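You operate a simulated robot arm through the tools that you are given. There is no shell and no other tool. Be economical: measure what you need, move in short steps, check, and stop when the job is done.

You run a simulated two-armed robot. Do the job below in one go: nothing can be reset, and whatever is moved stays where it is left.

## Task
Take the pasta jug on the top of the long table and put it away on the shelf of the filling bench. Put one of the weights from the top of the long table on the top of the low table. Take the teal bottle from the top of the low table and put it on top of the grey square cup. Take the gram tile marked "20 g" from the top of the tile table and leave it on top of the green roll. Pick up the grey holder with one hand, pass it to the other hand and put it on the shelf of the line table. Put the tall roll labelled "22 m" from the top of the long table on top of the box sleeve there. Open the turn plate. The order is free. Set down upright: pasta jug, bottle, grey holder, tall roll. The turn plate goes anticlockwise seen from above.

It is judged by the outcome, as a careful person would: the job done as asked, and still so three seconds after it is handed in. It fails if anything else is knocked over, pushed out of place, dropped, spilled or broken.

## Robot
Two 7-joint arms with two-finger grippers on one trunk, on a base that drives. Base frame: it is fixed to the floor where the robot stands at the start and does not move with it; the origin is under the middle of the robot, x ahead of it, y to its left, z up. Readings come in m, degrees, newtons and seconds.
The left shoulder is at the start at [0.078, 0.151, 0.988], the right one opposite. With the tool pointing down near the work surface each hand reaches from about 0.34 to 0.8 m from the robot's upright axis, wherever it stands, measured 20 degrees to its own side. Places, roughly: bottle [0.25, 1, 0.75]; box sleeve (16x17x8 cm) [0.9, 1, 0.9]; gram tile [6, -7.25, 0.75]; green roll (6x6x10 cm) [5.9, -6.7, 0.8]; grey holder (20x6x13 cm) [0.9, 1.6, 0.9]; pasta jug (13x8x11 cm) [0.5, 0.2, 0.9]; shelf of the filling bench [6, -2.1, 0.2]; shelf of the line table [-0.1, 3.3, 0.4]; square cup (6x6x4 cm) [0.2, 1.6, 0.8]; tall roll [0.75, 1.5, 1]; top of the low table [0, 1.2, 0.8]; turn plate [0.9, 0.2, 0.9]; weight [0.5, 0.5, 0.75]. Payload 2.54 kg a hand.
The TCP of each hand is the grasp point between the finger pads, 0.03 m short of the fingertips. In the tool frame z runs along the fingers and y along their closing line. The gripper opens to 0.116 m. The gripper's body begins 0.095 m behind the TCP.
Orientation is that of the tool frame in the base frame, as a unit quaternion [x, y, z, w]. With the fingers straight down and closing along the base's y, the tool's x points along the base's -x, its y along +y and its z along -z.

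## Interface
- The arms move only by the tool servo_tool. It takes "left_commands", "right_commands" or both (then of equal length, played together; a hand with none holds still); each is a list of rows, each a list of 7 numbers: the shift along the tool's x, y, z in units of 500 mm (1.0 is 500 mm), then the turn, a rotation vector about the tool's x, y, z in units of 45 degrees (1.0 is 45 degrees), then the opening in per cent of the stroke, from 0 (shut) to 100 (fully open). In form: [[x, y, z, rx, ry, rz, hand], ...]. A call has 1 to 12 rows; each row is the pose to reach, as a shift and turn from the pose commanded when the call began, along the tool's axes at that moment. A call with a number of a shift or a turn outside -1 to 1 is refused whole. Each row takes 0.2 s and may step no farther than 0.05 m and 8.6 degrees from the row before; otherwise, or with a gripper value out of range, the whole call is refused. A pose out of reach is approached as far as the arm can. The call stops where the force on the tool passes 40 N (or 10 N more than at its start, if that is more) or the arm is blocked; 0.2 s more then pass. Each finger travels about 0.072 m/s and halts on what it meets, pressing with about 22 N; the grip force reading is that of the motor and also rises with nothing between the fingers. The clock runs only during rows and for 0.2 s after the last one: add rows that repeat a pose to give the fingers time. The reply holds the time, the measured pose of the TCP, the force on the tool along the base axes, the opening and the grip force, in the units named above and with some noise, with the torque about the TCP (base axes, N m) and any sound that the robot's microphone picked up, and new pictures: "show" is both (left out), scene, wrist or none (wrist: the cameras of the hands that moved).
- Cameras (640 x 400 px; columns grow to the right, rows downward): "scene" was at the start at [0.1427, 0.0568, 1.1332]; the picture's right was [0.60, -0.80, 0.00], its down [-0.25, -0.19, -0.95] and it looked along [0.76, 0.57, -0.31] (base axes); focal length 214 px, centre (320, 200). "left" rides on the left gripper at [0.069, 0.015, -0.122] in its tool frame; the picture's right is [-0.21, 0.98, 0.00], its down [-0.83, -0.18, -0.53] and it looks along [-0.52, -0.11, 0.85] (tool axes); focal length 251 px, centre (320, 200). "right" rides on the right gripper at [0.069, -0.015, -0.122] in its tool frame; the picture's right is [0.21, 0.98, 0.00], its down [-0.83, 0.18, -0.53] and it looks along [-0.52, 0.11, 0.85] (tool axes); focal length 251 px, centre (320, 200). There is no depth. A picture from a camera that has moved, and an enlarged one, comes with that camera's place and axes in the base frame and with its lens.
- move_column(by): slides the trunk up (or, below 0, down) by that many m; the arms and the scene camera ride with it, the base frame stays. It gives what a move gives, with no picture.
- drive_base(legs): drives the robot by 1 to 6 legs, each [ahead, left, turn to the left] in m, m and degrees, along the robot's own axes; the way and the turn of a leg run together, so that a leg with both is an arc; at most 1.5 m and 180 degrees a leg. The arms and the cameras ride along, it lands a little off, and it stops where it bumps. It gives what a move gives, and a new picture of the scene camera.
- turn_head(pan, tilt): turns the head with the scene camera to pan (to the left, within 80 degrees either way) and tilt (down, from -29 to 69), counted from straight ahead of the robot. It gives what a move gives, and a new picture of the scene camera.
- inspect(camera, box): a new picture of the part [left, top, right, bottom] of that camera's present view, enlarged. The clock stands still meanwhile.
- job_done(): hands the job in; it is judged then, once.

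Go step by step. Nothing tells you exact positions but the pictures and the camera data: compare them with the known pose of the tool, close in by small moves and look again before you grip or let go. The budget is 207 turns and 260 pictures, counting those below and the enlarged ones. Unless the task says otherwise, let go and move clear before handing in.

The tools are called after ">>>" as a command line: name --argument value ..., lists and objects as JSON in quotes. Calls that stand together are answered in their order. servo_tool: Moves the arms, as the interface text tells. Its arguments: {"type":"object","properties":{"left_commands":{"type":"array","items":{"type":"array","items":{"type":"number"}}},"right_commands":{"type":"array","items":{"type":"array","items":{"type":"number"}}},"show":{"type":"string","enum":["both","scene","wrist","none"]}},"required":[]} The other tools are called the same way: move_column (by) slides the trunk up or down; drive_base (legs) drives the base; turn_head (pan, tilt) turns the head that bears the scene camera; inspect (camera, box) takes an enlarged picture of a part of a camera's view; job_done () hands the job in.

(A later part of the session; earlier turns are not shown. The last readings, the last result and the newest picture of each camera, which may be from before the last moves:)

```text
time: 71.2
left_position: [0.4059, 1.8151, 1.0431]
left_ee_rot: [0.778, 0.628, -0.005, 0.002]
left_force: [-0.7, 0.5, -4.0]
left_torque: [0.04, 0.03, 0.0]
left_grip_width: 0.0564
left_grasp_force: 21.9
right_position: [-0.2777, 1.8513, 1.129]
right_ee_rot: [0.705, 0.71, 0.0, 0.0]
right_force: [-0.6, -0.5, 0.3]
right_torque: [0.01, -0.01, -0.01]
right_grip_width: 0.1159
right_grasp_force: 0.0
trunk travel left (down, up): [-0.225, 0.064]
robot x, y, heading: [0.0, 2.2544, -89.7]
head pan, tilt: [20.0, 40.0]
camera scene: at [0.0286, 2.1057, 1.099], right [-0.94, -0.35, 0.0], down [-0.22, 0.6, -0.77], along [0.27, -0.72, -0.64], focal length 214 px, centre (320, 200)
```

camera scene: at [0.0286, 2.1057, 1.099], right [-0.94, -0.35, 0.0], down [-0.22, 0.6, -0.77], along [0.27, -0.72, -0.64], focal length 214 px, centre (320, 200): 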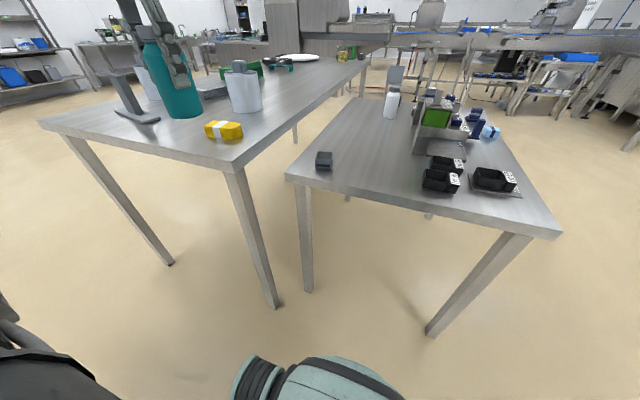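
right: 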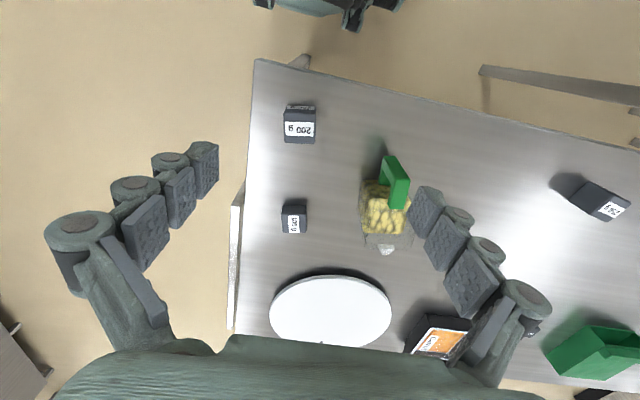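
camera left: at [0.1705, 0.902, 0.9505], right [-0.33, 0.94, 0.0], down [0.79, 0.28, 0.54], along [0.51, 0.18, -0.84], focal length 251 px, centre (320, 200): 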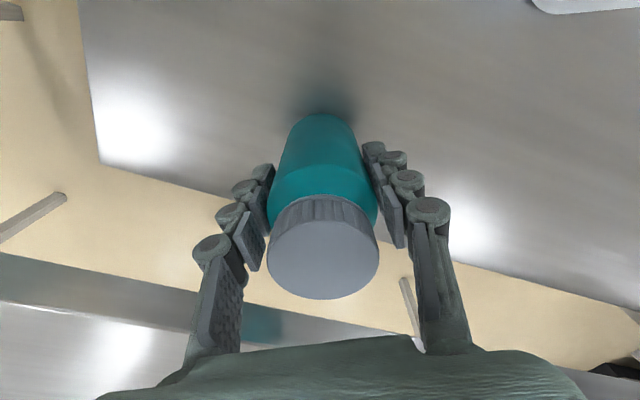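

>>> inspect --camera "scene" --box '[280, 120, 380, 190]'

>>> inspect --camera "scene" --box '[90, 40, 290, 165]'

```text
5.71 times, centred on (330, 155) of scene
camera zoom: at [0.0286, 2.1057, 1.099], right [-0.94, -0.35, 0.0], down [-0.22, 0.6, -0.77], along [0.27, -0.72, -0.64], focal length 1226 px, centre (263, 457)
```

zoom: 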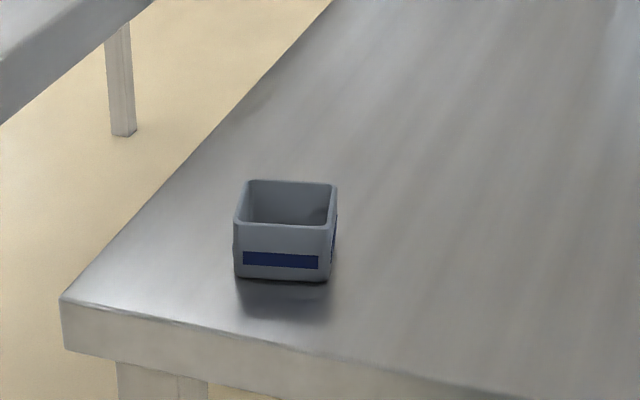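

```text
3.20 times, centred on (190, 102) of scene
camera zoom: at [0.0286, 2.1057, 1.099], right [-0.94, -0.35, 0.0], down [-0.22, 0.6, -0.77], along [0.27, -0.72, -0.64], focal length 686 px, centre (736, 512)
```

zoom: 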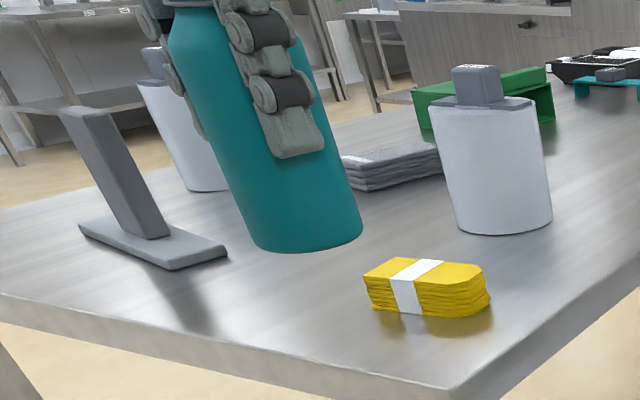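

The grey square cup is an open box at about (0.22, 1.56) with rim z≈0.79. I bring the bottle to a spot beside it and view the cup with the wrist camera.

>>> servo_tool --left_commands '[[-0.08, -0.01, 0, 0, 0, 0, 35], [-0.16, -0.02, 0, 0, 0, 0, 35], [-0.24, -0.03, 0, 0, 0, 0, 35], [-0.32, -0.04, 0, 0, 0, 0, 35], [-0.409, -0.047, 0, 0, 0, 0, 35], [-0.409, -0.047, 0, 0, 0, 0, 35]]' --show "both"

```text
time: 72.5
left_position: [0.339, 1.6198, 1.0485]
left_ee_rot: [0.778, 0.628, -0.005, 0.002]
left_force: [0.3, -0.1, -2.8]
left_torque: [0.02, -0.03, 0.0]
left_grip_width: 0.0564
left_grasp_force: 21.5
right_position: [-0.2795, 1.8506, 1.1288]
right_ee_rot: [0.704, 0.71, 0.0, 0.0]
right_force: [-0.2, 0.4, -0.2]
right_torque: [-0.03, -0.03, 0.04]
right_grip_width: 0.1161
right_grasp_force: 0.1
trunk travel left (down, up): [-0.225, 0.064]
robot x, y, heading: [-0.0048, 2.2536, -89.4]
head pan, tilt: [20.0, 40.0]
camera scene: at [0.0285, 2.1064, 1.0991], right [-0.94, -0.35, 0.0], down [-0.22, 0.6, -0.77], along [0.27, -0.72, -0.64], focal length 214 px, centre (320, 200)
camera left: at [0.3692, 1.6861, 1.1693], right [0.91, -0.42, 0.0], down [-0.35, -0.76, 0.54], along [-0.23, -0.49, -0.84], focal length 251 px, centre (320, 200)
```

scene: 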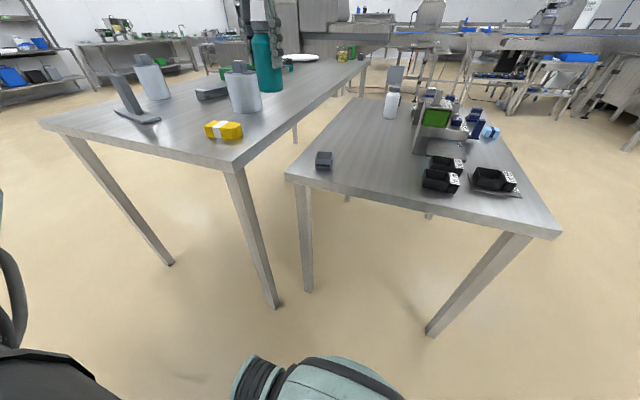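
left: 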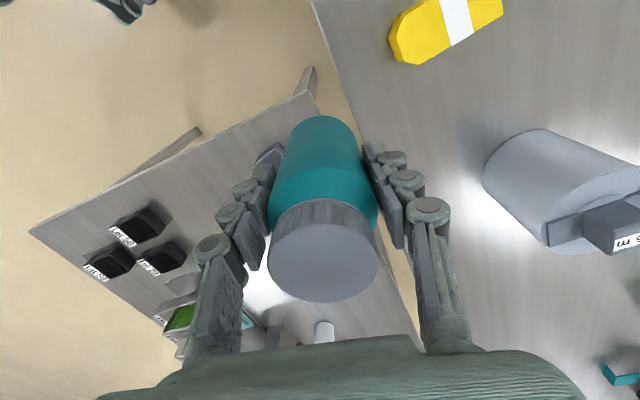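

>>> servo_tool --left_commands '[[-0.06, 0.035, 0, 0, 0, 0, 35], [-0.128, 0.069, 0, 0, 0, 0, 35], [-0.128, 0.069, 0, 0, 0, 0, 35]]' --show "wrist"

>>> inspect --camera "left" --box '[160, 80, 320, 180]'

>>> inspect --camera "left" --box '[480, 100, 640, 200]'

```text
time: 73.3
left_position: [0.3625, 1.5968, 1.0325]
left_ee_rot: [0.778, 0.628, -0.005, 0.003]
left_force: [-1.1, 1.8, -1.7]
left_torque: [0.02, 0.01, -0.02]
left_grip_width: 0.0565
left_grasp_force: 22.3
left hand out of reach, approached as far as the arm can: row 1, 2, 3
right_position: [-0.279, 1.8508, 1.1295]
right_ee_rot: [0.705, 0.709, 0.0, 0.001]
right_force: [-0.9, 1.2, 0.2]
right_torque: [0.01, -0.05, 0.0]
right_grip_width: 0.116
right_grasp_force: 0.1
trunk travel left (down, up): [-0.225, 0.064]
robot x, y, heading: [-0.0001, 2.2519, -89.6]
head pan, tilt: [20.0, 40.0]
camera left: at [0.3931, 1.662, 1.154], right [0.91, -0.42, 0.0], down [-0.35, -0.76, 0.54], along [-0.23, -0.49, -0.84], focal length 251 px, centre (320, 200)
```

left: 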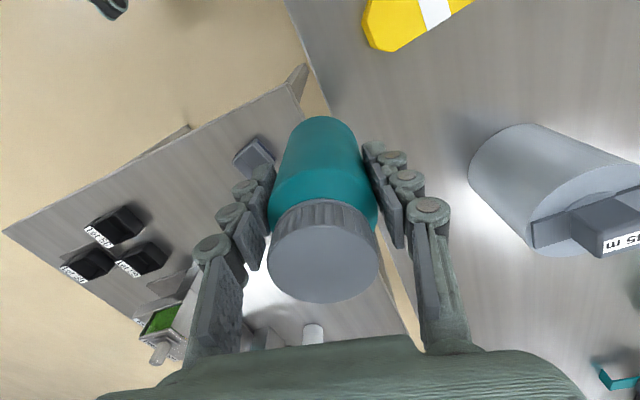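

```text
4.00 times, centred on (240, 130) of left
camera zoom: at [0.3931, 1.662, 1.154], right [0.91, -0.42, 0.0], down [-0.35, -0.76, 0.54], along [-0.23, -0.49, -0.84], focal length 1006 px, centre (640, 480)
```

zoom: 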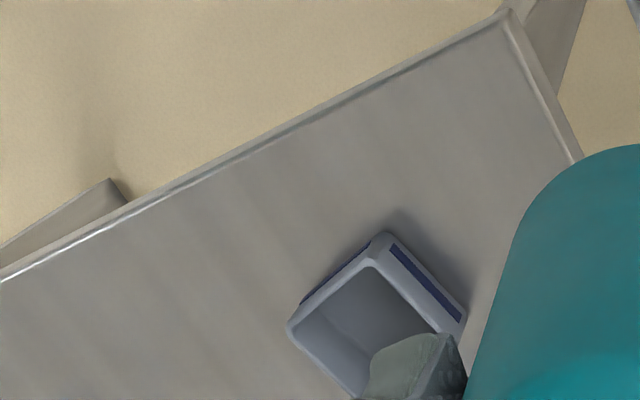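

```text
4.00 times, centred on (560, 150) of left
camera zoom: at [0.3931, 1.662, 1.154], right [0.91, -0.42, 0.0], down [-0.35, -0.76, 0.54], along [-0.23, -0.49, -0.84], focal length 1006 px, centre (-640, 400)
```

zoom: 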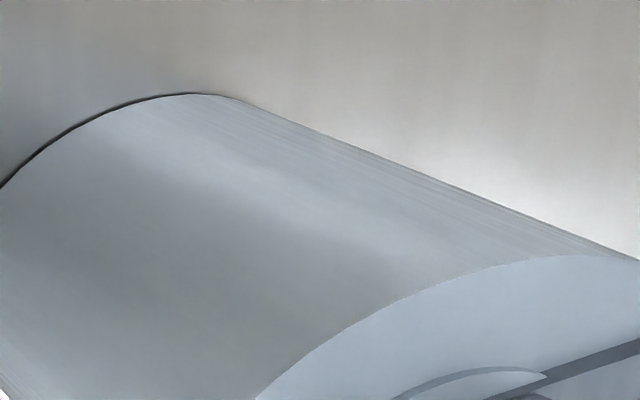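

The near roll reads "?5 m", so "22 m" is presumably the farther one. The cup is at about (0.224, 1.558). I bring the hand in a bit and drive closer.

>>> servo_tool --left_commands '[[0.02, -0.06, -0.01, 0, 0, 0, 35], [0.04, -0.12, -0.02, 0, 0, 0, 35], [0.06, -0.18, -0.02, 0, 0, 0, 35], [0.076, -0.246, -0.02, 0, 0, 0, 35], [0.076, -0.246, -0.02, 0, 0, 0, 35]]' --show "none"

>>> drive_base --legs '[[0.1, 0, 0]]'

>>> turn_head --pan 18 --tilt 45

```text
time: 74.5
left_position: [0.2448, 1.659, 1.0416]
left_ee_rot: [0.779, 0.628, -0.005, 0.002]
left_force: [0.0, 0.1, -2.9]
left_torque: [0.02, 0.02, -0.02]
left_grip_width: 0.0563
left_grasp_force: 21.9
right_position: [-0.278, 1.8517, 1.1283]
right_ee_rot: [0.705, 0.709, 0.0, 0.0]
right_force: [0.6, 0.0, -0.6]
right_torque: [0.0, 0.03, -0.03]
right_grip_width: 0.1161
right_grasp_force: 0.0
trunk travel left (down, up): [-0.225, 0.064]
robot x, y, heading: [-0.005, 2.2561, -89.7]
head pan, tilt: [20.0, 40.0]
```

```text
time: 75.7
left_position: [0.2447, 1.5567, 1.0412]
left_ee_rot: [0.779, 0.628, -0.004, 0.001]
left_force: [-0.4, -0.1, -2.9]
left_torque: [0.06, -0.02, -0.02]
left_grip_width: 0.0563
left_grasp_force: 21.6
right_position: [-0.2797, 1.7504, 1.1286]
right_ee_rot: [0.706, 0.708, 0.0, 0.0]
right_force: [0.7, 0.5, -0.3]
right_torque: [0.04, 0.01, 0.0]
right_grip_width: 0.116
right_grasp_force: 0.1
trunk travel left (down, up): [-0.225, 0.064]
robot x, y, heading: [0.0005, 2.1505, -89.5]
head pan, tilt: [20.0, 40.0]
camera scene: at [0.0289, 2.004, 1.0988], right [-0.94, -0.35, 0.0], down [-0.22, 0.6, -0.77], along [0.27, -0.72, -0.64], focal length 214 px, centre (320, 200)
```

scene: 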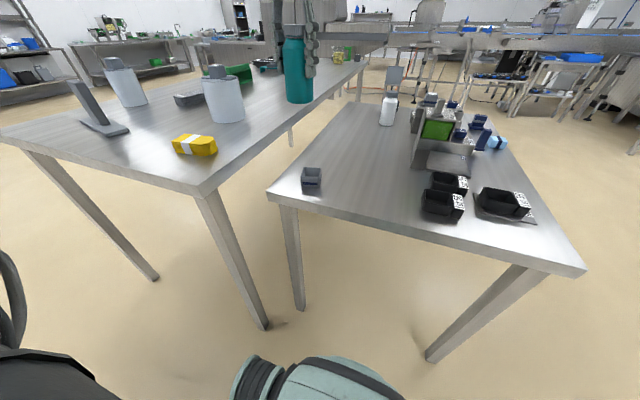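

```text
time: 76.4
left_position: [0.245, 1.5576, 1.0417]
left_ee_rot: [0.779, 0.627, -0.004, 0.002]
left_force: [-0.1, 0.4, -3.8]
left_torque: [0.01, 0.0, 0.01]
left_grip_width: 0.0565
left_grasp_force: 22.2
right_position: [-0.2788, 1.751, 1.1279]
right_ee_rot: [0.705, 0.709, 0.0, 0.0]
right_force: [0.2, 0.6, -0.2]
right_torque: [-0.02, 0.01, 0.02]
right_grip_width: 0.1159
right_grasp_force: 0.0
trunk travel left (down, up): [-0.225, 0.064]
robot x, y, heading: [-0.0022, 2.1538, -89.6]
head pan, tilt: [18.0, 45.0]
camera scene: at [0.025, 2.0073, 1.0917], right [-0.95, -0.31, 0.0], down [-0.22, 0.67, -0.71], along [0.22, -0.67, -0.71], focal length 214 px, centre (320, 200)
```

scene: 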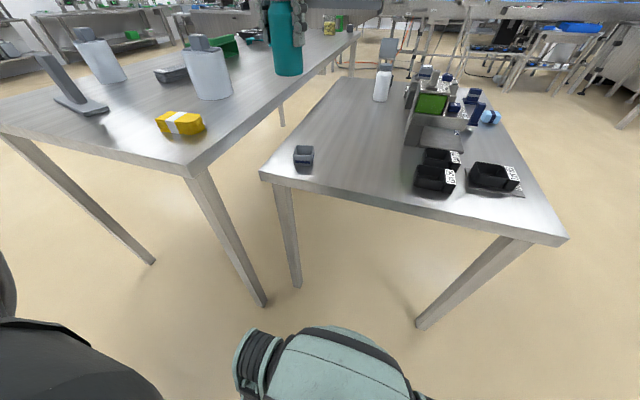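

>>> servo_tool --left_commands '[[-0.003, -0.05, 0.06, 0, 0, 0, 35], [-0.006, -0.05, 0.14, 0, 0, 0, 35], [-0.006, -0.05, 0.22, 0, 0, 0, 35], [-0.006, -0.05, 0.26, 0, 0, 0, 35], [-0.006, -0.05, 0.26, 0, 0, 0, 35]]' --show "wrist"

>>> inspect --camera "scene" --box '[250, 70, 370, 190]'

```text
time: 77.6
left_position: [0.2154, 1.5588, 0.9152]
left_ee_rot: [0.779, 0.627, -0.005, 0.002]
left_force: [-0.5, -0.1, -2.4]
left_torque: [0.03, 0.02, 0.0]
left_grip_width: 0.0565
left_grasp_force: 22.2
right_position: [-0.2783, 1.7513, 1.129]
right_ee_rot: [0.705, 0.709, -0.001, 0.0]
right_force: [0.3, -0.4, 0.5]
right_torque: [0.02, 0.02, 0.02]
right_grip_width: 0.116
right_grasp_force: 0.0
trunk travel left (down, up): [-0.225, 0.064]
robot x, y, heading: [-0.0028, 2.1526, -89.7]
head pan, tilt: [18.0, 45.0]
camera left: at [0.2456, 1.6232, 1.035], right [0.91, -0.42, 0.0], down [-0.35, -0.76, 0.54], along [-0.23, -0.49, -0.84], focal length 251 px, centre (320, 200)
```

left: 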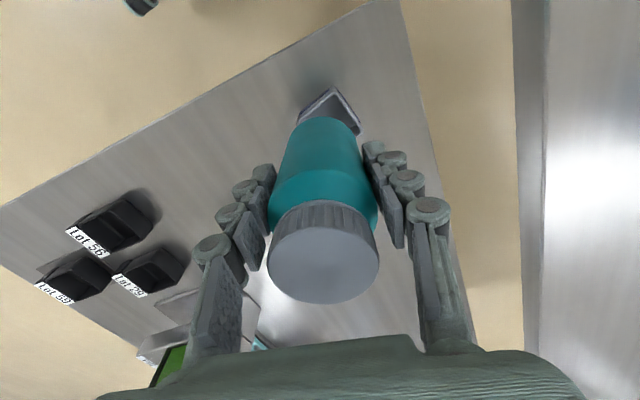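

```text
3.33 times, centred on (310, 130) of scene
camera zoom: at [0.0249, 2.0073, 1.0917], right [-0.95, -0.31, 0.0], down [-0.22, 0.67, -0.71], along [0.22, -0.67, -0.71], focal length 715 px, centre (353, 433)
```

zoom: 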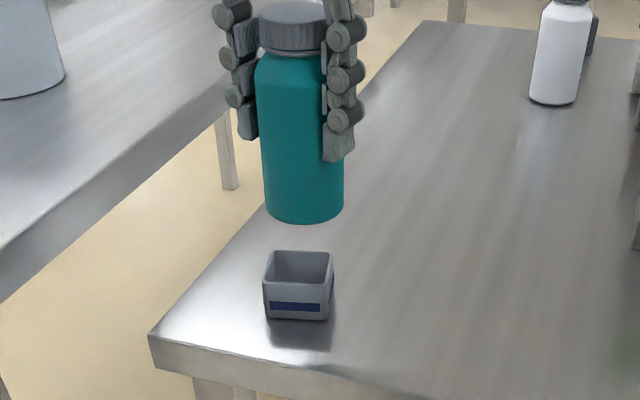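

>>> servo_tool --left_commands '[[0.02, 0.005, 0.03, 0, 0, 0, 35], [0.02, 0.005, 0.07, 0, 0, 0, 35], [0.02, 0.005, 0.07, 0, 0, 0, 35]]' --show "wrist"

>>> inspect --camera "scene" --box '[270, 110, 340, 180]'

```text
time: 78.4
left_position: [0.2197, 1.5685, 0.8789]
left_ee_rot: [0.779, 0.627, -0.005, 0.003]
left_force: [0.4, -0.1, -3.7]
left_torque: [0.0, -0.06, 0.01]
left_grip_width: 0.0561
left_grasp_force: 21.8
right_position: [-0.2797, 1.751, 1.1274]
right_ee_rot: [0.705, 0.709, 0.0, 0.001]
right_force: [-0.4, 0.2, 0.8]
right_torque: [-0.04, -0.02, 0.01]
right_grip_width: 0.116
right_grasp_force: 0.1
trunk travel left (down, up): [-0.225, 0.064]
robot x, y, heading: [-0.0021, 2.1525, -90.0]
head pan, tilt: [18.0, 45.0]
camera left: at [0.2503, 1.6331, 1.0001], right [0.91, -0.42, 0.0], down [-0.35, -0.76, 0.54], along [-0.23, -0.49, -0.84], focal length 251 px, centre (320, 200)
```

left: 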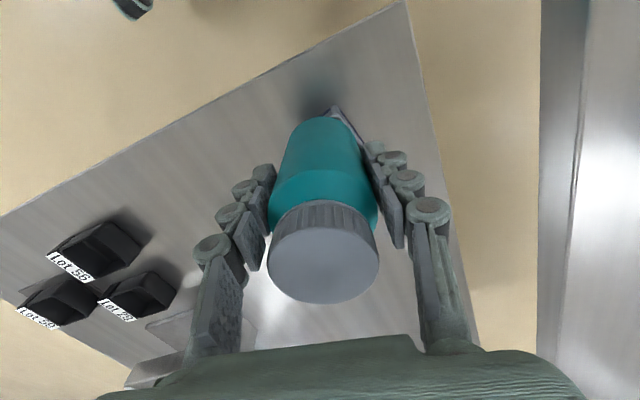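

```text
5.71 times, centred on (305, 145) of scene
camera zoom: at [0.0249, 2.0073, 1.0917], right [-0.95, -0.31, 0.0], down [-0.22, 0.67, -0.71], along [0.22, -0.67, -0.71], focal length 1226 px, centre (406, 514)
```

zoom: 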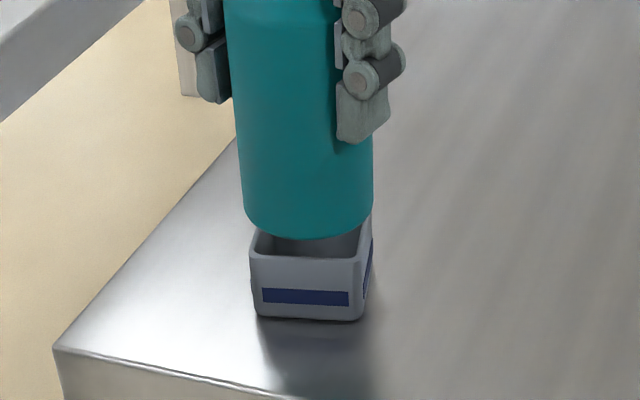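

The cup is a bit smaller than thought (rim z≈0.782), centre about (0.221, 1.553). I shift the bottle about 1 cm and check again.

>>> servo_tool --left_commands '[[-0.018, 0.011, 0, 0, 0, 0, 35], [-0.018, 0.011, 0.016, 0, 0, 0, 35], [-0.018, 0.011, 0.016, 0, 0, 0, 35]]' --show "wrist"

>>> inspect --camera "scene" --box '[270, 110, 340, 180]'

```text
time: 79.2
left_position: [0.223, 1.5581, 0.8691]
left_ee_rot: [0.779, 0.627, -0.005, 0.002]
left_force: [0.2, -0.2, -3.4]
left_torque: [0.07, -0.04, 0.0]
left_grip_width: 0.0563
left_grasp_force: 21.6
right_position: [-0.28, 1.7501, 1.1289]
right_ee_rot: [0.706, 0.709, 0.0, 0.0]
right_force: [-1.0, 0.1, -0.6]
right_torque: [0.01, 0.0, 0.02]
right_grip_width: 0.116
right_grasp_force: 0.1
trunk travel left (down, up): [-0.225, 0.064]
robot x, y, heading: [-0.0027, 2.1492, -89.6]
head pan, tilt: [18.0, 45.0]
camera left: at [0.255, 1.6227, 0.9904], right [0.91, -0.42, 0.0], down [-0.35, -0.76, 0.54], along [-0.23, -0.49, -0.84], focal length 251 px, centre (320, 200)
```

left: 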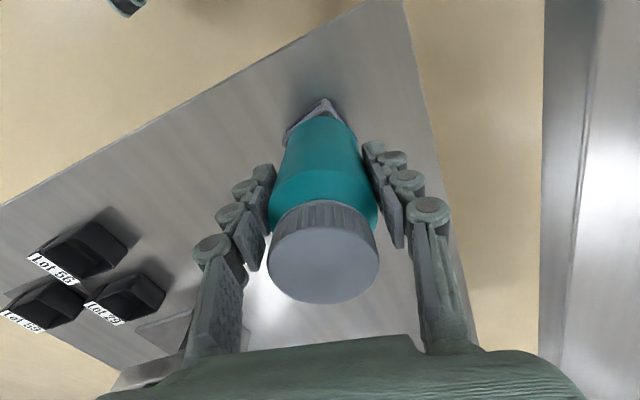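

```text
5.71 times, centred on (305, 145) of scene
camera zoom: at [0.0249, 2.0073, 1.0917], right [-0.95, -0.31, 0.0], down [-0.22, 0.67, -0.71], along [0.22, -0.67, -0.71], focal length 1226 px, centre (406, 514)
```

zoom: 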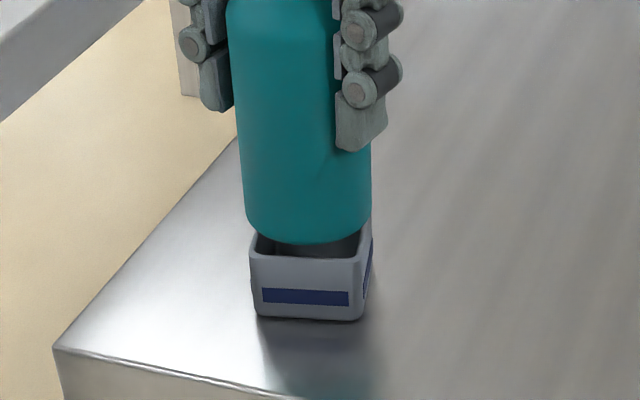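

The two views agree to within a few mm. A small shift, then lower onto the rim.

>>> servo_tool --left_commands '[[0.012, -0.003, 0, 0, 0, 0, 35], [0.012, -0.003, 0.004, 0, 0, 0, 35], [0.012, -0.003, 0.008, 0, 0, 0, 35], [0.012, -0.003, 0.012, 0, 0, 0, 35]]' --show "wrist"

>>> inspect --camera "scene" --box '[270, 110, 340, 180]'

```text
time: 80.2
left_position: [0.2251, 1.564, 0.8634]
left_ee_rot: [0.778, 0.628, -0.006, 0.002]
left_force: [0.2, -0.4, -2.2]
left_torque: [0.04, 0.03, 0.0]
left_grip_width: 0.0561
left_grasp_force: 21.8
right_position: [-0.2797, 1.7496, 1.1287]
right_ee_rot: [0.705, 0.709, 0.0, 0.0]
right_force: [0.0, 0.0, 0.1]
right_torque: [0.0, 0.02, 0.0]
right_grip_width: 0.116
right_grasp_force: 0.0
trunk travel left (down, up): [-0.225, 0.064]
robot x, y, heading: [-0.0023, 2.1535, -89.8]
head pan, tilt: [18.0, 45.0]
camera left: at [0.2561, 1.6291, 0.9841], right [0.91, -0.42, 0.0], down [-0.35, -0.76, 0.54], along [-0.23, -0.49, -0.84], focal length 251 px, centre (320, 200)
```

left: 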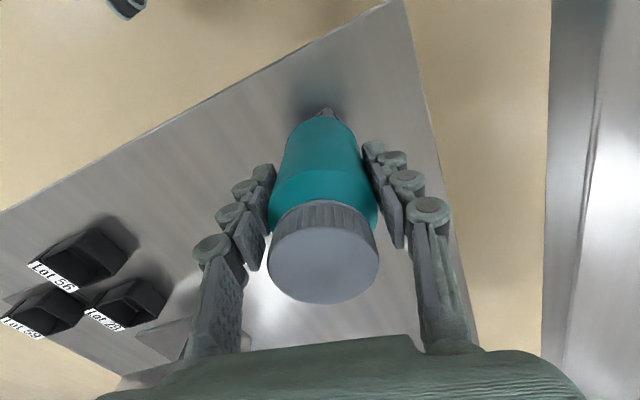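

```text
5.71 times, centred on (305, 145) of scene
camera zoom: at [0.0249, 2.0073, 1.0917], right [-0.95, -0.31, 0.0], down [-0.22, 0.67, -0.71], along [0.22, -0.67, -0.71], focal length 1226 px, centre (406, 514)
```

zoom: 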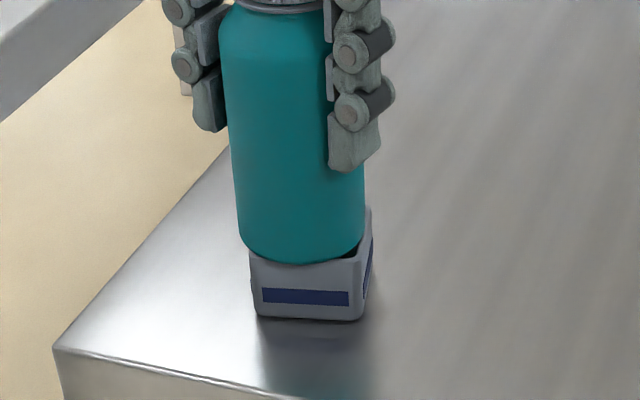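

>>> servo_tool --left_commands '[[0, -0.006, 0, 0, 0, 0, 35], [0, -0.006, 0.005, 0, 0, 0, 35], [0, -0.006, 0.01, 0, 0, 0, 35]]' --show "none"

>>> inspect --camera "scene" --box '[270, 110, 340, 180]'

```text
time: 81.0
left_position: [0.2231, 1.5644, 0.8625]
left_ee_rot: [0.779, 0.627, -0.007, 0.004]
left_force: [2.2, -0.7, 17.1]
left_torque: [-0.13, -0.06, -0.04]
left_grip_width: 0.0567
left_grasp_force: 22.2
right_position: [-0.2803, 1.7525, 1.1291]
right_ee_rot: [0.705, 0.709, 0.0, 0.001]
right_force: [0.0, -0.3, 0.6]
right_torque: [-0.03, -0.01, 0.01]
right_grip_width: 0.1159
right_grasp_force: 0.0
trunk travel left (down, up): [-0.225, 0.064]
robot x, y, heading: [-0.0053, 2.1542, -89.8]
head pan, tilt: [18.0, 45.0]
```

```text
5.71 times, centred on (305, 145) of scene
camera zoom: at [0.0245, 2.0088, 1.0923], right [-0.95, -0.31, 0.0], down [-0.22, 0.67, -0.71], along [0.22, -0.67, -0.71], focal length 1226 px, centre (406, 514)
```

zoom: 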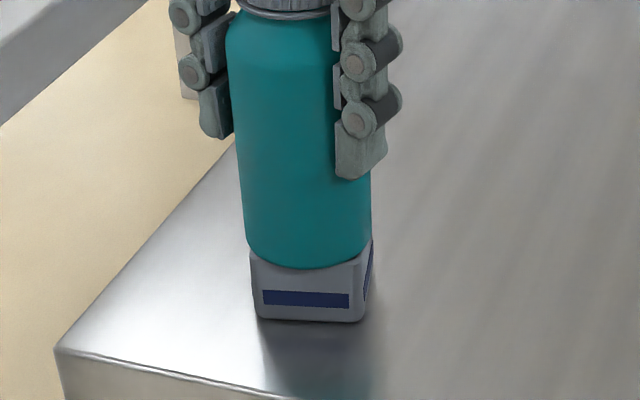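

The bottle sits centred on the rim (contact 17 N). I ease, open and rise.

>>> servo_tool --left_commands '[[0, 0, -0.006, 0, 0, 0, 40], [0, 0, -0.006, 0, 0, 0, 50], [0, 0, -0.006, 0, 0, 0, 65], [0, 0, -0.006, 0, 0, 0, 85], [0, 0, -0.006, 0, 0, 0, 100], [0, 0, -0.006, 0, 0, 0, 100], [0, 0, -0.06, 0, 0, 0, 100], [0, 0, -0.14, 0, 0, 0, 100], [0, 0, -0.22, 0, 0, 0, 100], [0, 0, -0.3, 0, 0, 0, 100], [0, 0, -0.38, 0, 0, 0, 100]]' --show "scene"

>>> inspect --camera "scene" --box '[250, 70, 370, 190]'

```text
time: 83.4
left_position: [0.2277, 1.5661, 1.0505]
left_ee_rot: [0.779, 0.627, -0.005, 0.003]
left_force: [-1.5, -1.5, -0.1]
left_torque: [0.04, -0.01, 0.02]
left_grip_width: 0.1163
left_grasp_force: 0.0
right_position: [-0.2797, 1.7511, 1.1288]
right_ee_rot: [0.705, 0.709, 0.0, -0.001]
right_force: [0.5, 0.4, 0.0]
right_torque: [0.02, 0.01, 0.01]
right_grip_width: 0.1159
right_grasp_force: 0.0
trunk travel left (down, up): [-0.225, 0.064]
robot x, y, heading: [-0.0012, 2.1527, -89.6]
head pan, tilt: [18.0, 45.0]
camera scene: at [0.0248, 2.0075, 1.0917], right [-0.95, -0.31, 0.0], down [-0.22, 0.67, -0.71], along [0.22, -0.67, -0.71], focal length 214 px, centre (320, 200)
```

scene: 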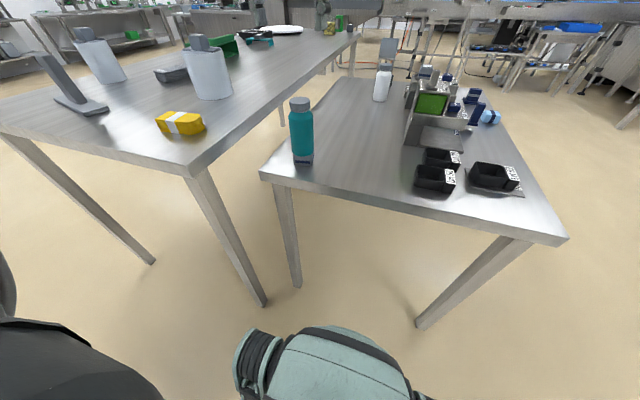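

```text
3.33 times, centred on (310, 130) of scene
camera zoom: at [0.0248, 2.0075, 1.0917], right [-0.95, -0.31, 0.0], down [-0.22, 0.67, -0.71], along [0.22, -0.67, -0.71], focal length 715 px, centre (353, 433)
```

zoom: 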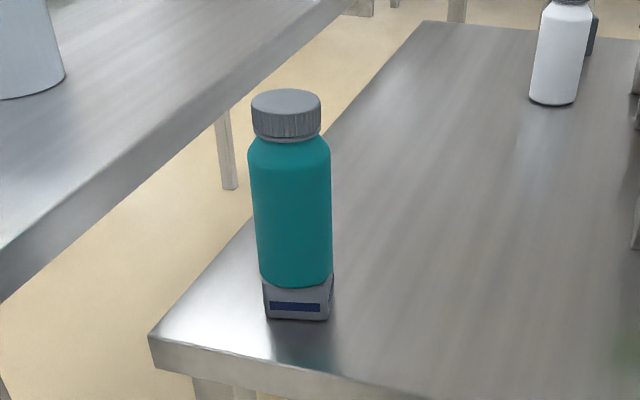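

The bottle stands on the cup. Next I retract the left hand and drive over to the north end of the long table for the holder.

>>> servo_tool --left_commands '[[0.08, 0, -0.02, 0, 0, 0, 100], [0.17, 0, -0.04, 0, 0, 0, 100], [0.26, 0, -0.06, 0, 0, 0, 100], [0.35, 0, -0.06, 0, 0, 0, 100], [0.43, 0, -0.06, 0, 0, 0, 100], [0.5, 0, -0.06, 0, 0, 0, 100]]' --show "none"

>>> drive_base --legs '[[-0.13, 0, 0], [0, 0.8, 0]]'

>>> turn_head --pan 0 --tilt 30

```text
time: 84.8
left_position: [0.2785, 1.8096, 1.0756]
left_ee_rot: [0.779, 0.627, -0.004, 0.003]
left_force: [-0.6, -0.9, -0.8]
left_torque: [-0.03, -0.03, 0.0]
left_grip_width: 0.1161
left_grasp_force: 0.1
right_position: [-0.2789, 1.7512, 1.1305]
right_ee_rot: [0.705, 0.709, 0.0, 0.0]
right_force: [0.2, 0.3, 0.7]
right_torque: [0.0, 0.02, 0.0]
right_grip_width: 0.116
right_grasp_force: 0.0
trunk travel left (down, up): [-0.225, 0.064]
robot x, y, heading: [-0.003, 2.1511, -89.9]
head pan, tilt: [18.0, 45.0]
```

```text
time: 93.6
left_position: [1.0679, 1.9429, 1.076]
left_ee_rot: [0.778, 0.628, -0.005, 0.003]
left_force: [1.2, 0.5, -0.4]
left_torque: [-0.01, 0.01, 0.01]
left_grip_width: 0.1162
left_grasp_force: 0.0
right_position: [0.5101, 1.883, 1.1282]
right_ee_rot: [0.704, 0.71, -0.001, 0.0]
right_force: [0.4, 0.3, -0.5]
right_torque: [0.0, -0.03, 0.02]
right_grip_width: 0.1162
right_grasp_force: 0.3
trunk travel left (down, up): [-0.225, 0.064]
robot x, y, heading: [0.7866, 2.2855, -89.7]
head pan, tilt: [18.0, 45.0]
camera scene: at [0.8142, 2.1409, 1.0917], right [-0.95, -0.32, 0.0], down [-0.22, 0.67, -0.71], along [0.22, -0.67, -0.71], focal length 214 px, centre (320, 200)
```

scene: 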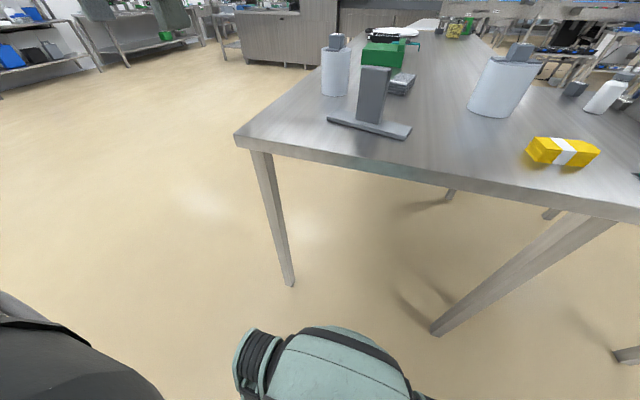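

```text
time: 94.4
left_position: [1.0675, 1.9437, 1.0766]
left_ee_rot: [0.778, 0.628, -0.005, 0.003]
left_force: [0.9, -1.8, 0.3]
left_torque: [0.0, 0.03, 0.03]
left_grip_width: 0.1161
left_grasp_force: 0.0
right_position: [0.5106, 1.8845, 1.1291]
right_ee_rot: [0.705, 0.709, 0.0, 0.0]
right_force: [0.0, 0.3, 0.2]
right_torque: [-0.01, 0.0, 0.01]
right_grip_width: 0.116
right_grasp_force: 0.1
trunk travel left (down, up): [-0.225, 0.064]
robot x, y, heading: [0.7865, 2.2874, -89.6]
head pan, tilt: [0.0, 30.0]
camera scene: at [0.7892, 2.1276, 1.1143], right [-1.0, -0.01, 0.0], down [0.0, 0.5, -0.87], along [0.01, -0.87, -0.5], focal length 214 px, centre (320, 200)
```

scene: 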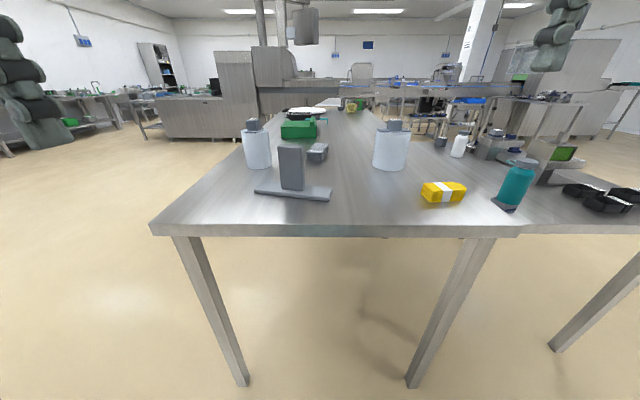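

>>> inspect --camera "scene" --box '[220, 90, 350, 210]'

```text
3.33 times, centred on (285, 150) of scene
camera zoom: at [0.7892, 2.1276, 1.1143], right [-1.0, -0.01, 0.0], down [0.0, 0.5, -0.87], along [0.01, -0.87, -0.5], focal length 715 px, centre (437, 367)
```

zoom: 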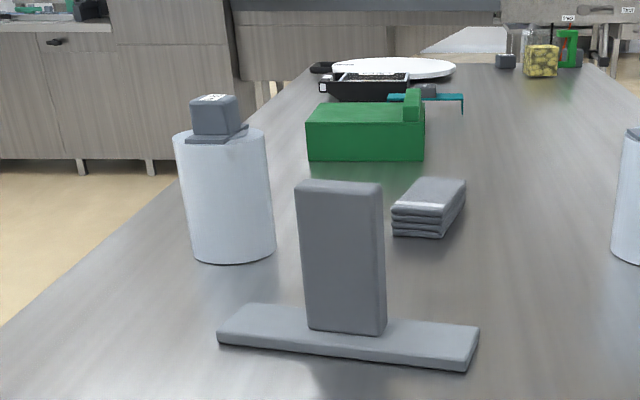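

The holder is a T: base plate (0.20 long) centred ≈(0.865, 1.622), with an upright plate up to z≈0.978. The "22 m" candidate roll stands at ≈(1.01, 1.42). I bring the left hand above the holder's upright.

>>> servo_tool --left_commands '[[-0.08, -0.03, 0, 0, 0, -0.05, 100], [-0.16, -0.06, 0, 0, 0, -0.05, 100], [-0.24, -0.09, 0, 0, 0, -0.05, 100], [-0.32, -0.12, 0, 0, 0, -0.05, 100], [-0.4, -0.15, 0, 0, 0, -0.05, 100], [-0.48, -0.18, 0, 0, 0, -0.05, 100], [-0.56, -0.21, 0, 0, 0, -0.05, 100], [-0.64, -0.24, 0, 0, 0, -0.05, 100], [-0.708, -0.26, 0, 0, 0, -0.05, 100], [-0.708, -0.26, 0, 0, 0, -0.05, 100]]' --show "both"

```text
time: 96.6
left_position: [0.9622, 1.7264, 1.0475]
left_ee_rot: [0.766, 0.643, -0.005, 0.002]
left_force: [0.3, 1.0, 0.2]
left_torque: [-0.02, 0.0, -0.04]
left_grip_width: 0.116
left_grasp_force: 0.2
left hand out of reach, approached as far as the arm can: row 6, 7, 8, 9, 10
right_position: [0.5101, 1.8844, 1.1286]
right_ee_rot: [0.705, 0.71, 0.0, 0.0]
right_force: [-0.4, 0.6, 0.5]
right_torque: [0.0, -0.01, -0.01]
right_grip_width: 0.116
right_grasp_force: 0.0
trunk travel left (down, up): [-0.225, 0.064]
robot x, y, heading: [0.7886, 2.2842, -89.6]
head pan, tilt: [0.0, 30.0]
camera scene: at [0.7891, 2.1276, 1.1144], right [-1.0, -0.01, 0.0], down [0.0, 0.5, -0.87], along [0.01, -0.87, -0.5], focal length 214 px, centre (320, 200)
camera left: at [0.9889, 1.7929, 1.1689], right [0.92, -0.38, 0.0], down [-0.32, -0.78, 0.54], along [-0.21, -0.5, -0.84], focal length 251 px, centre (320, 200)
```

scene: 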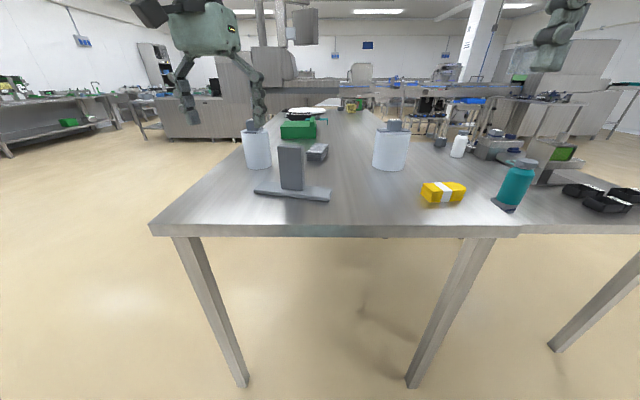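
left: 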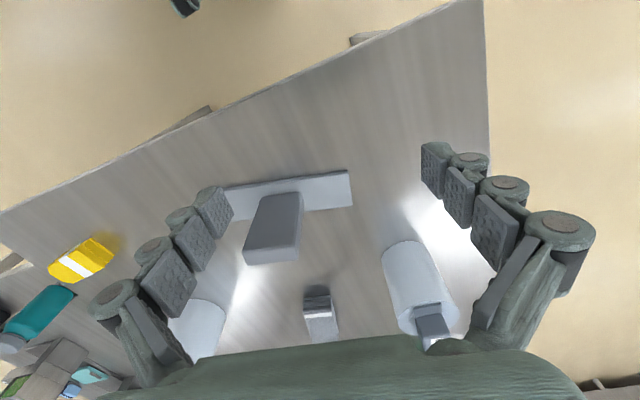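

The reach is limited up here; I drive 0.1 m closer.

>>> drive_base --legs '[[0.1, 0, 0]]'

>>> servo_tool --left_commands '[[0, -0.06, 0, 0, 0, 0, 100], [0, -0.12, 0, 0, 0, 0, 100], [0, -0.17, 0, 0, 0, 0, 100]]' --show "both"

```text
time: 97.8
left_position: [0.9591, 1.627, 1.0482]
left_ee_rot: [0.767, 0.641, -0.005, 0.002]
left_force: [0.5, -0.1, -1.1]
left_torque: [0.03, 0.03, 0.01]
left_grip_width: 0.1159
left_grasp_force: 0.1
right_position: [0.5102, 1.7856, 1.1275]
right_ee_rot: [0.705, 0.709, 0.001, 0.0]
right_force: [0.2, -0.6, -0.2]
right_torque: [0.0, -0.01, 0.03]
right_grip_width: 0.1157
right_grasp_force: 0.0
trunk travel left (down, up): [-0.225, 0.064]
robot x, y, heading: [0.7867, 2.1858, -89.6]
head pan, tilt: [0.0, 30.0]
camera scene: at [0.7892, 2.0283, 1.1142], right [-1.0, 0.0, 0.0], down [0.0, 0.5, -0.87], along [0.0, -0.87, -0.5], focal length 214 px, centre (320, 200)
```

scene: 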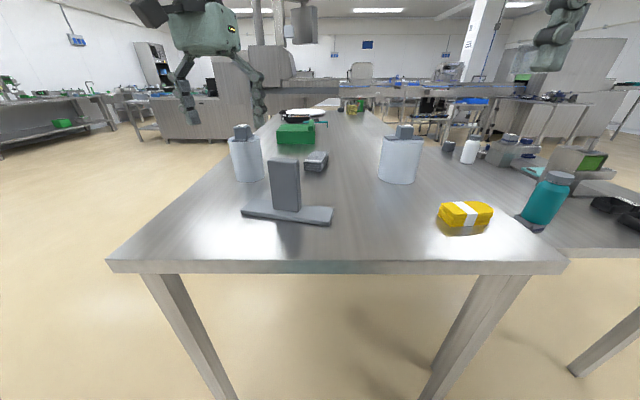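

```text
time: 98.6
left_position: [0.9208, 1.6712, 1.0451]
left_ee_rot: [0.767, 0.641, -0.006, 0.003]
left_force: [-0.2, 0.3, 0.0]
left_torque: [-0.01, -0.02, 0.02]
left_grip_width: 0.116
left_grasp_force: 0.1
left hand out of reach, approached as far as the arm can: row 1, 2, 3
right_position: [0.5094, 1.7871, 1.1288]
right_ee_rot: [0.705, 0.709, 0.0, 0.0]
right_force: [0.6, -0.1, -0.4]
right_torque: [-0.03, -0.03, -0.03]
right_grip_width: 0.1159
right_grasp_force: 0.1
trunk travel left (down, up): [-0.225, 0.064]
robot x, y, heading: [0.7866, 2.1877, -89.7]
head pan, tilt: [0.0, 30.0]
camera scene: at [0.7889, 2.0295, 1.1145], right [-1.0, 0.0, 0.0], down [0.0, 0.5, -0.87], along [0.0, -0.87, -0.5], focal length 214 px, centre (320, 200)
camera left: at [0.9482, 1.7382, 1.1659], right [0.92, -0.38, 0.0], down [-0.32, -0.77, 0.55], along [-0.21, -0.5, -0.84], focal length 251 px, centre (320, 200)
```

scene: 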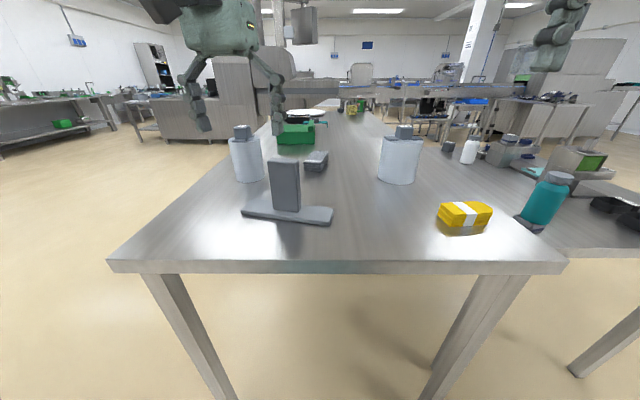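
left: 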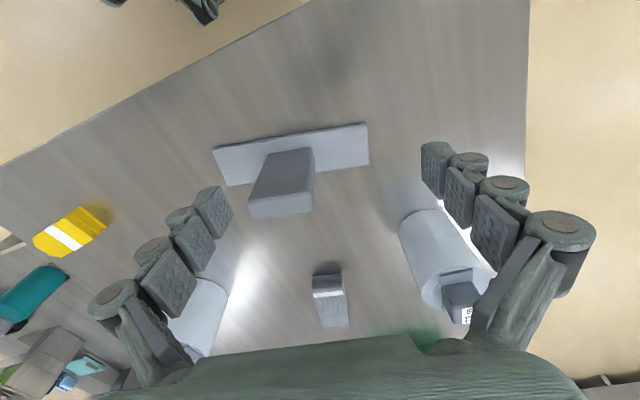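

>>> move_column --by 0.06

>>> drive_base --legs '[[0, -0.15, 0]]'

>>> servo_tool --left_commands '[[0, 0.02, 0, 0, 0, 0, 100], [0, 0.03, 0, 0, 0, 0, 100]]' --show "wrist"

```text
time: 99.6
left_position: [0.9197, 1.6697, 1.1043]
left_ee_rot: [0.767, 0.642, -0.006, 0.002]
left_force: [-0.9, -0.4, 0.3]
left_torque: [0.02, -0.01, -0.01]
left_grip_width: 0.1158
left_grasp_force: 0.1
right_position: [0.51, 1.7854, 1.1884]
right_ee_rot: [0.705, 0.709, 0.0, 0.0]
right_force: [-0.8, -0.6, 0.1]
right_torque: [0.0, 0.01, 0.01]
right_grip_width: 0.1159
right_grasp_force: 0.0
trunk travel left (down, up): [-0.285, 0.004]
robot x, y, heading: [0.7887, 2.1863, -89.8]
head pan, tilt: [0.0, 30.0]
```

```text
time: 101.7
left_position: [0.7664, 1.6696, 1.104]
left_ee_rot: [0.768, 0.641, -0.006, 0.001]
left_force: [-0.3, 0.8, -1.2]
left_torque: [0.0, -0.01, -0.01]
left_grip_width: 0.1161
left_grasp_force: 0.0
right_position: [0.3571, 1.7858, 1.1887]
right_ee_rot: [0.707, 0.707, 0.0, 0.0]
right_force: [-0.2, -0.6, 0.1]
right_torque: [-0.02, -0.01, 0.02]
right_grip_width: 0.1159
right_grasp_force: 0.0
trunk travel left (down, up): [-0.285, 0.004]
robot x, y, heading: [0.6422, 2.187, -89.7]
head pan, tilt: [0.0, 30.0]
camera scene: at [0.6373, 2.0286, 1.1743], right [-1.0, 0.0, 0.0], down [0.0, 0.5, -0.87], along [0.0, -0.87, -0.5], focal length 214 px, centre (320, 200)
```

scene: 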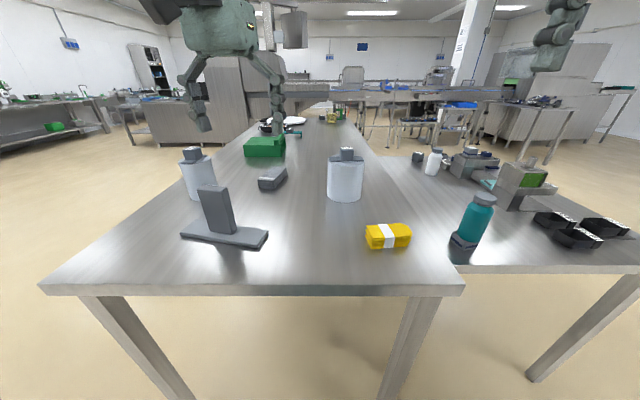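

```text
time: 102.3
left_position: [0.7811, 1.6682, 1.1038]
left_ee_rot: [0.768, 0.64, -0.007, 0.002]
left_force: [0.3, -0.1, -0.2]
left_torque: [-0.01, 0.01, 0.0]
left_grip_width: 0.116
left_grasp_force: 0.0
right_position: [0.3583, 1.7865, 1.1895]
right_ee_rot: [0.707, 0.708, -0.001, 0.0]
right_force: [-0.3, 0.5, -0.1]
right_torque: [-0.01, 0.0, -0.01]
right_grip_width: 0.116
right_grasp_force: 0.0
trunk travel left (down, up): [-0.285, 0.004]
robot x, y, heading: [0.6359, 2.1856, -90.2]
head pan, tilt: [0.0, 30.0]
camera left: at [0.8103, 1.7341, 1.2241], right [0.92, -0.39, 0.0], down [-0.32, -0.77, 0.55], along [-0.21, -0.5, -0.84], focal length 251 px, centre (320, 200)
```

left: 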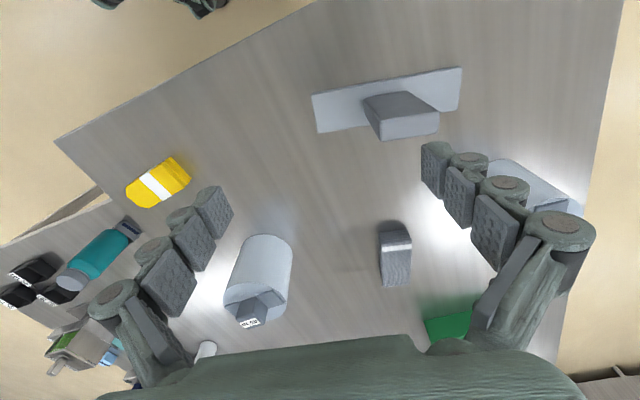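

>>> servo_tool --left_commands '[[-0.02, 0.08, 0.02, 0, 0, 0.04, 100], [-0.05, 0.17, 0.06, 0, 0, 0.08, 100], [-0.05, 0.17, 0.1, 0, 0, 0.08, 100]]' --show "wrist"

```text
refused: row 2 steps farther than a row can; nothing moved
```

>>> servo_tool --left_commands '[[-0.02, 0.06, 0.02, 0, 0, 0.04, 100], [-0.04, 0.12, 0.04, 0, 0, 0.08, 100], [-0.05, 0.17, 0.08, 0, 0, 0.08, 100], [-0.05, 0.17, 0.1, 0, 0, 0.08, 100]]' --show "wrist"

```text
time: 103.3
left_position: [0.8597, 1.6271, 1.0526]
left_ee_rot: [0.787, 0.617, -0.006, 0.003]
left_force: [0.9, -0.4, -0.2]
left_torque: [-0.01, 0.01, 0.0]
left_grip_width: 0.1159
left_grasp_force: 0.0
right_position: [0.3557, 1.7861, 1.1879]
right_ee_rot: [0.706, 0.708, -0.001, 0.0]
right_force: [0.9, -1.1, 0.2]
right_torque: [0.01, 0.0, 0.03]
right_grip_width: 0.1158
right_grasp_force: 0.1
trunk travel left (down, up): [-0.285, 0.004]
robot x, y, heading: [0.6363, 2.1868, -90.0]
head pan, tilt: [0.0, 30.0]
camera left: at [0.8919, 1.6919, 1.1734], right [0.9, -0.44, 0.0], down [-0.37, -0.75, 0.55], along [-0.24, -0.49, -0.84], focal length 251 px, centre (320, 200)
```

left: 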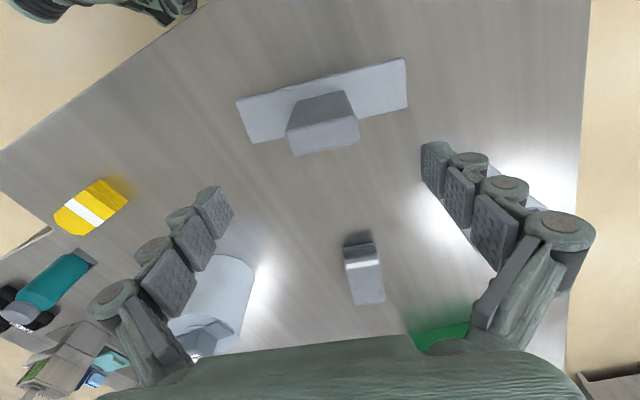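

Aligned. I lower and grip the upright's top part.

>>> servo_tool --left_commands '[[0.012, 0.006, 0.06, 0, 0, 0, 100], [0.012, 0.006, 0.13, 0, 0, 0, 100], [0.012, 0.006, 0.195, 0, 0, 0, 100], [0.012, 0.006, 0.195, 0, 0, 0, 70], [0.012, 0.006, 0.195, 0, 0, 0, 50], [0.012, 0.006, 0.195, 0, 0, 0, 38], [0.012, 0.006, 0.195, 0, 0, 0, 38], [0.012, 0.006, 0.195, 0, 0, 0, 38]]' --show "both"

```text
time: 105.1
left_position: [0.8634, 1.6297, 0.9548]
left_ee_rot: [0.787, 0.616, -0.006, 0.002]
left_force: [1.5, -0.4, 0.1]
left_torque: [-0.04, 0.02, -0.01]
left_grip_width: 0.0591
left_grasp_force: 22.2
right_position: [0.3583, 1.7857, 1.1878]
right_ee_rot: [0.707, 0.708, 0.0, 0.001]
right_force: [0.3, 0.6, 0.0]
right_torque: [0.04, 0.0, 0.0]
right_grip_width: 0.116
right_grasp_force: 0.0
trunk travel left (down, up): [-0.285, 0.004]
robot x, y, heading: [0.6379, 2.1862, -90.0]
head pan, tilt: [0.0, 30.0]
camera scene: at [0.6376, 2.0285, 1.1743], right [-1.0, 0.0, 0.0], down [0.0, 0.5, -0.87], along [0.0, -0.87, -0.5], focal length 214 px, centre (320, 200)
camera left: at [0.8959, 1.6935, 1.0754], right [0.9, -0.44, 0.0], down [-0.37, -0.75, 0.55], along [-0.24, -0.49, -0.84], focal length 251 px, centre (320, 200)
```

scene: 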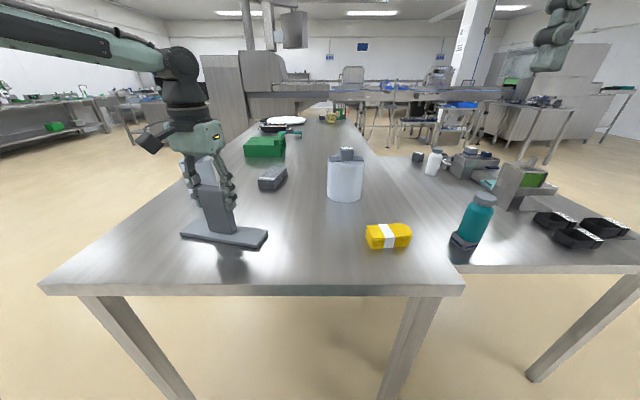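
left: 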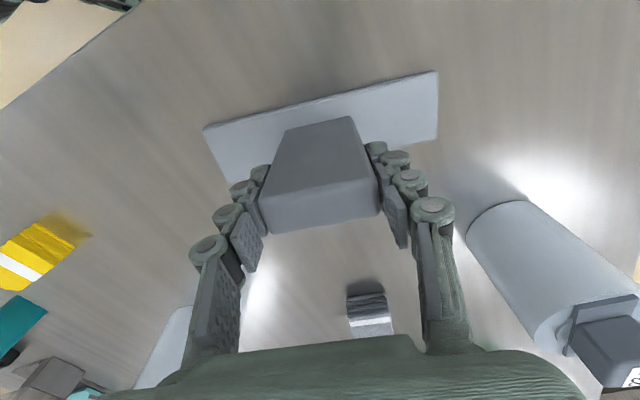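

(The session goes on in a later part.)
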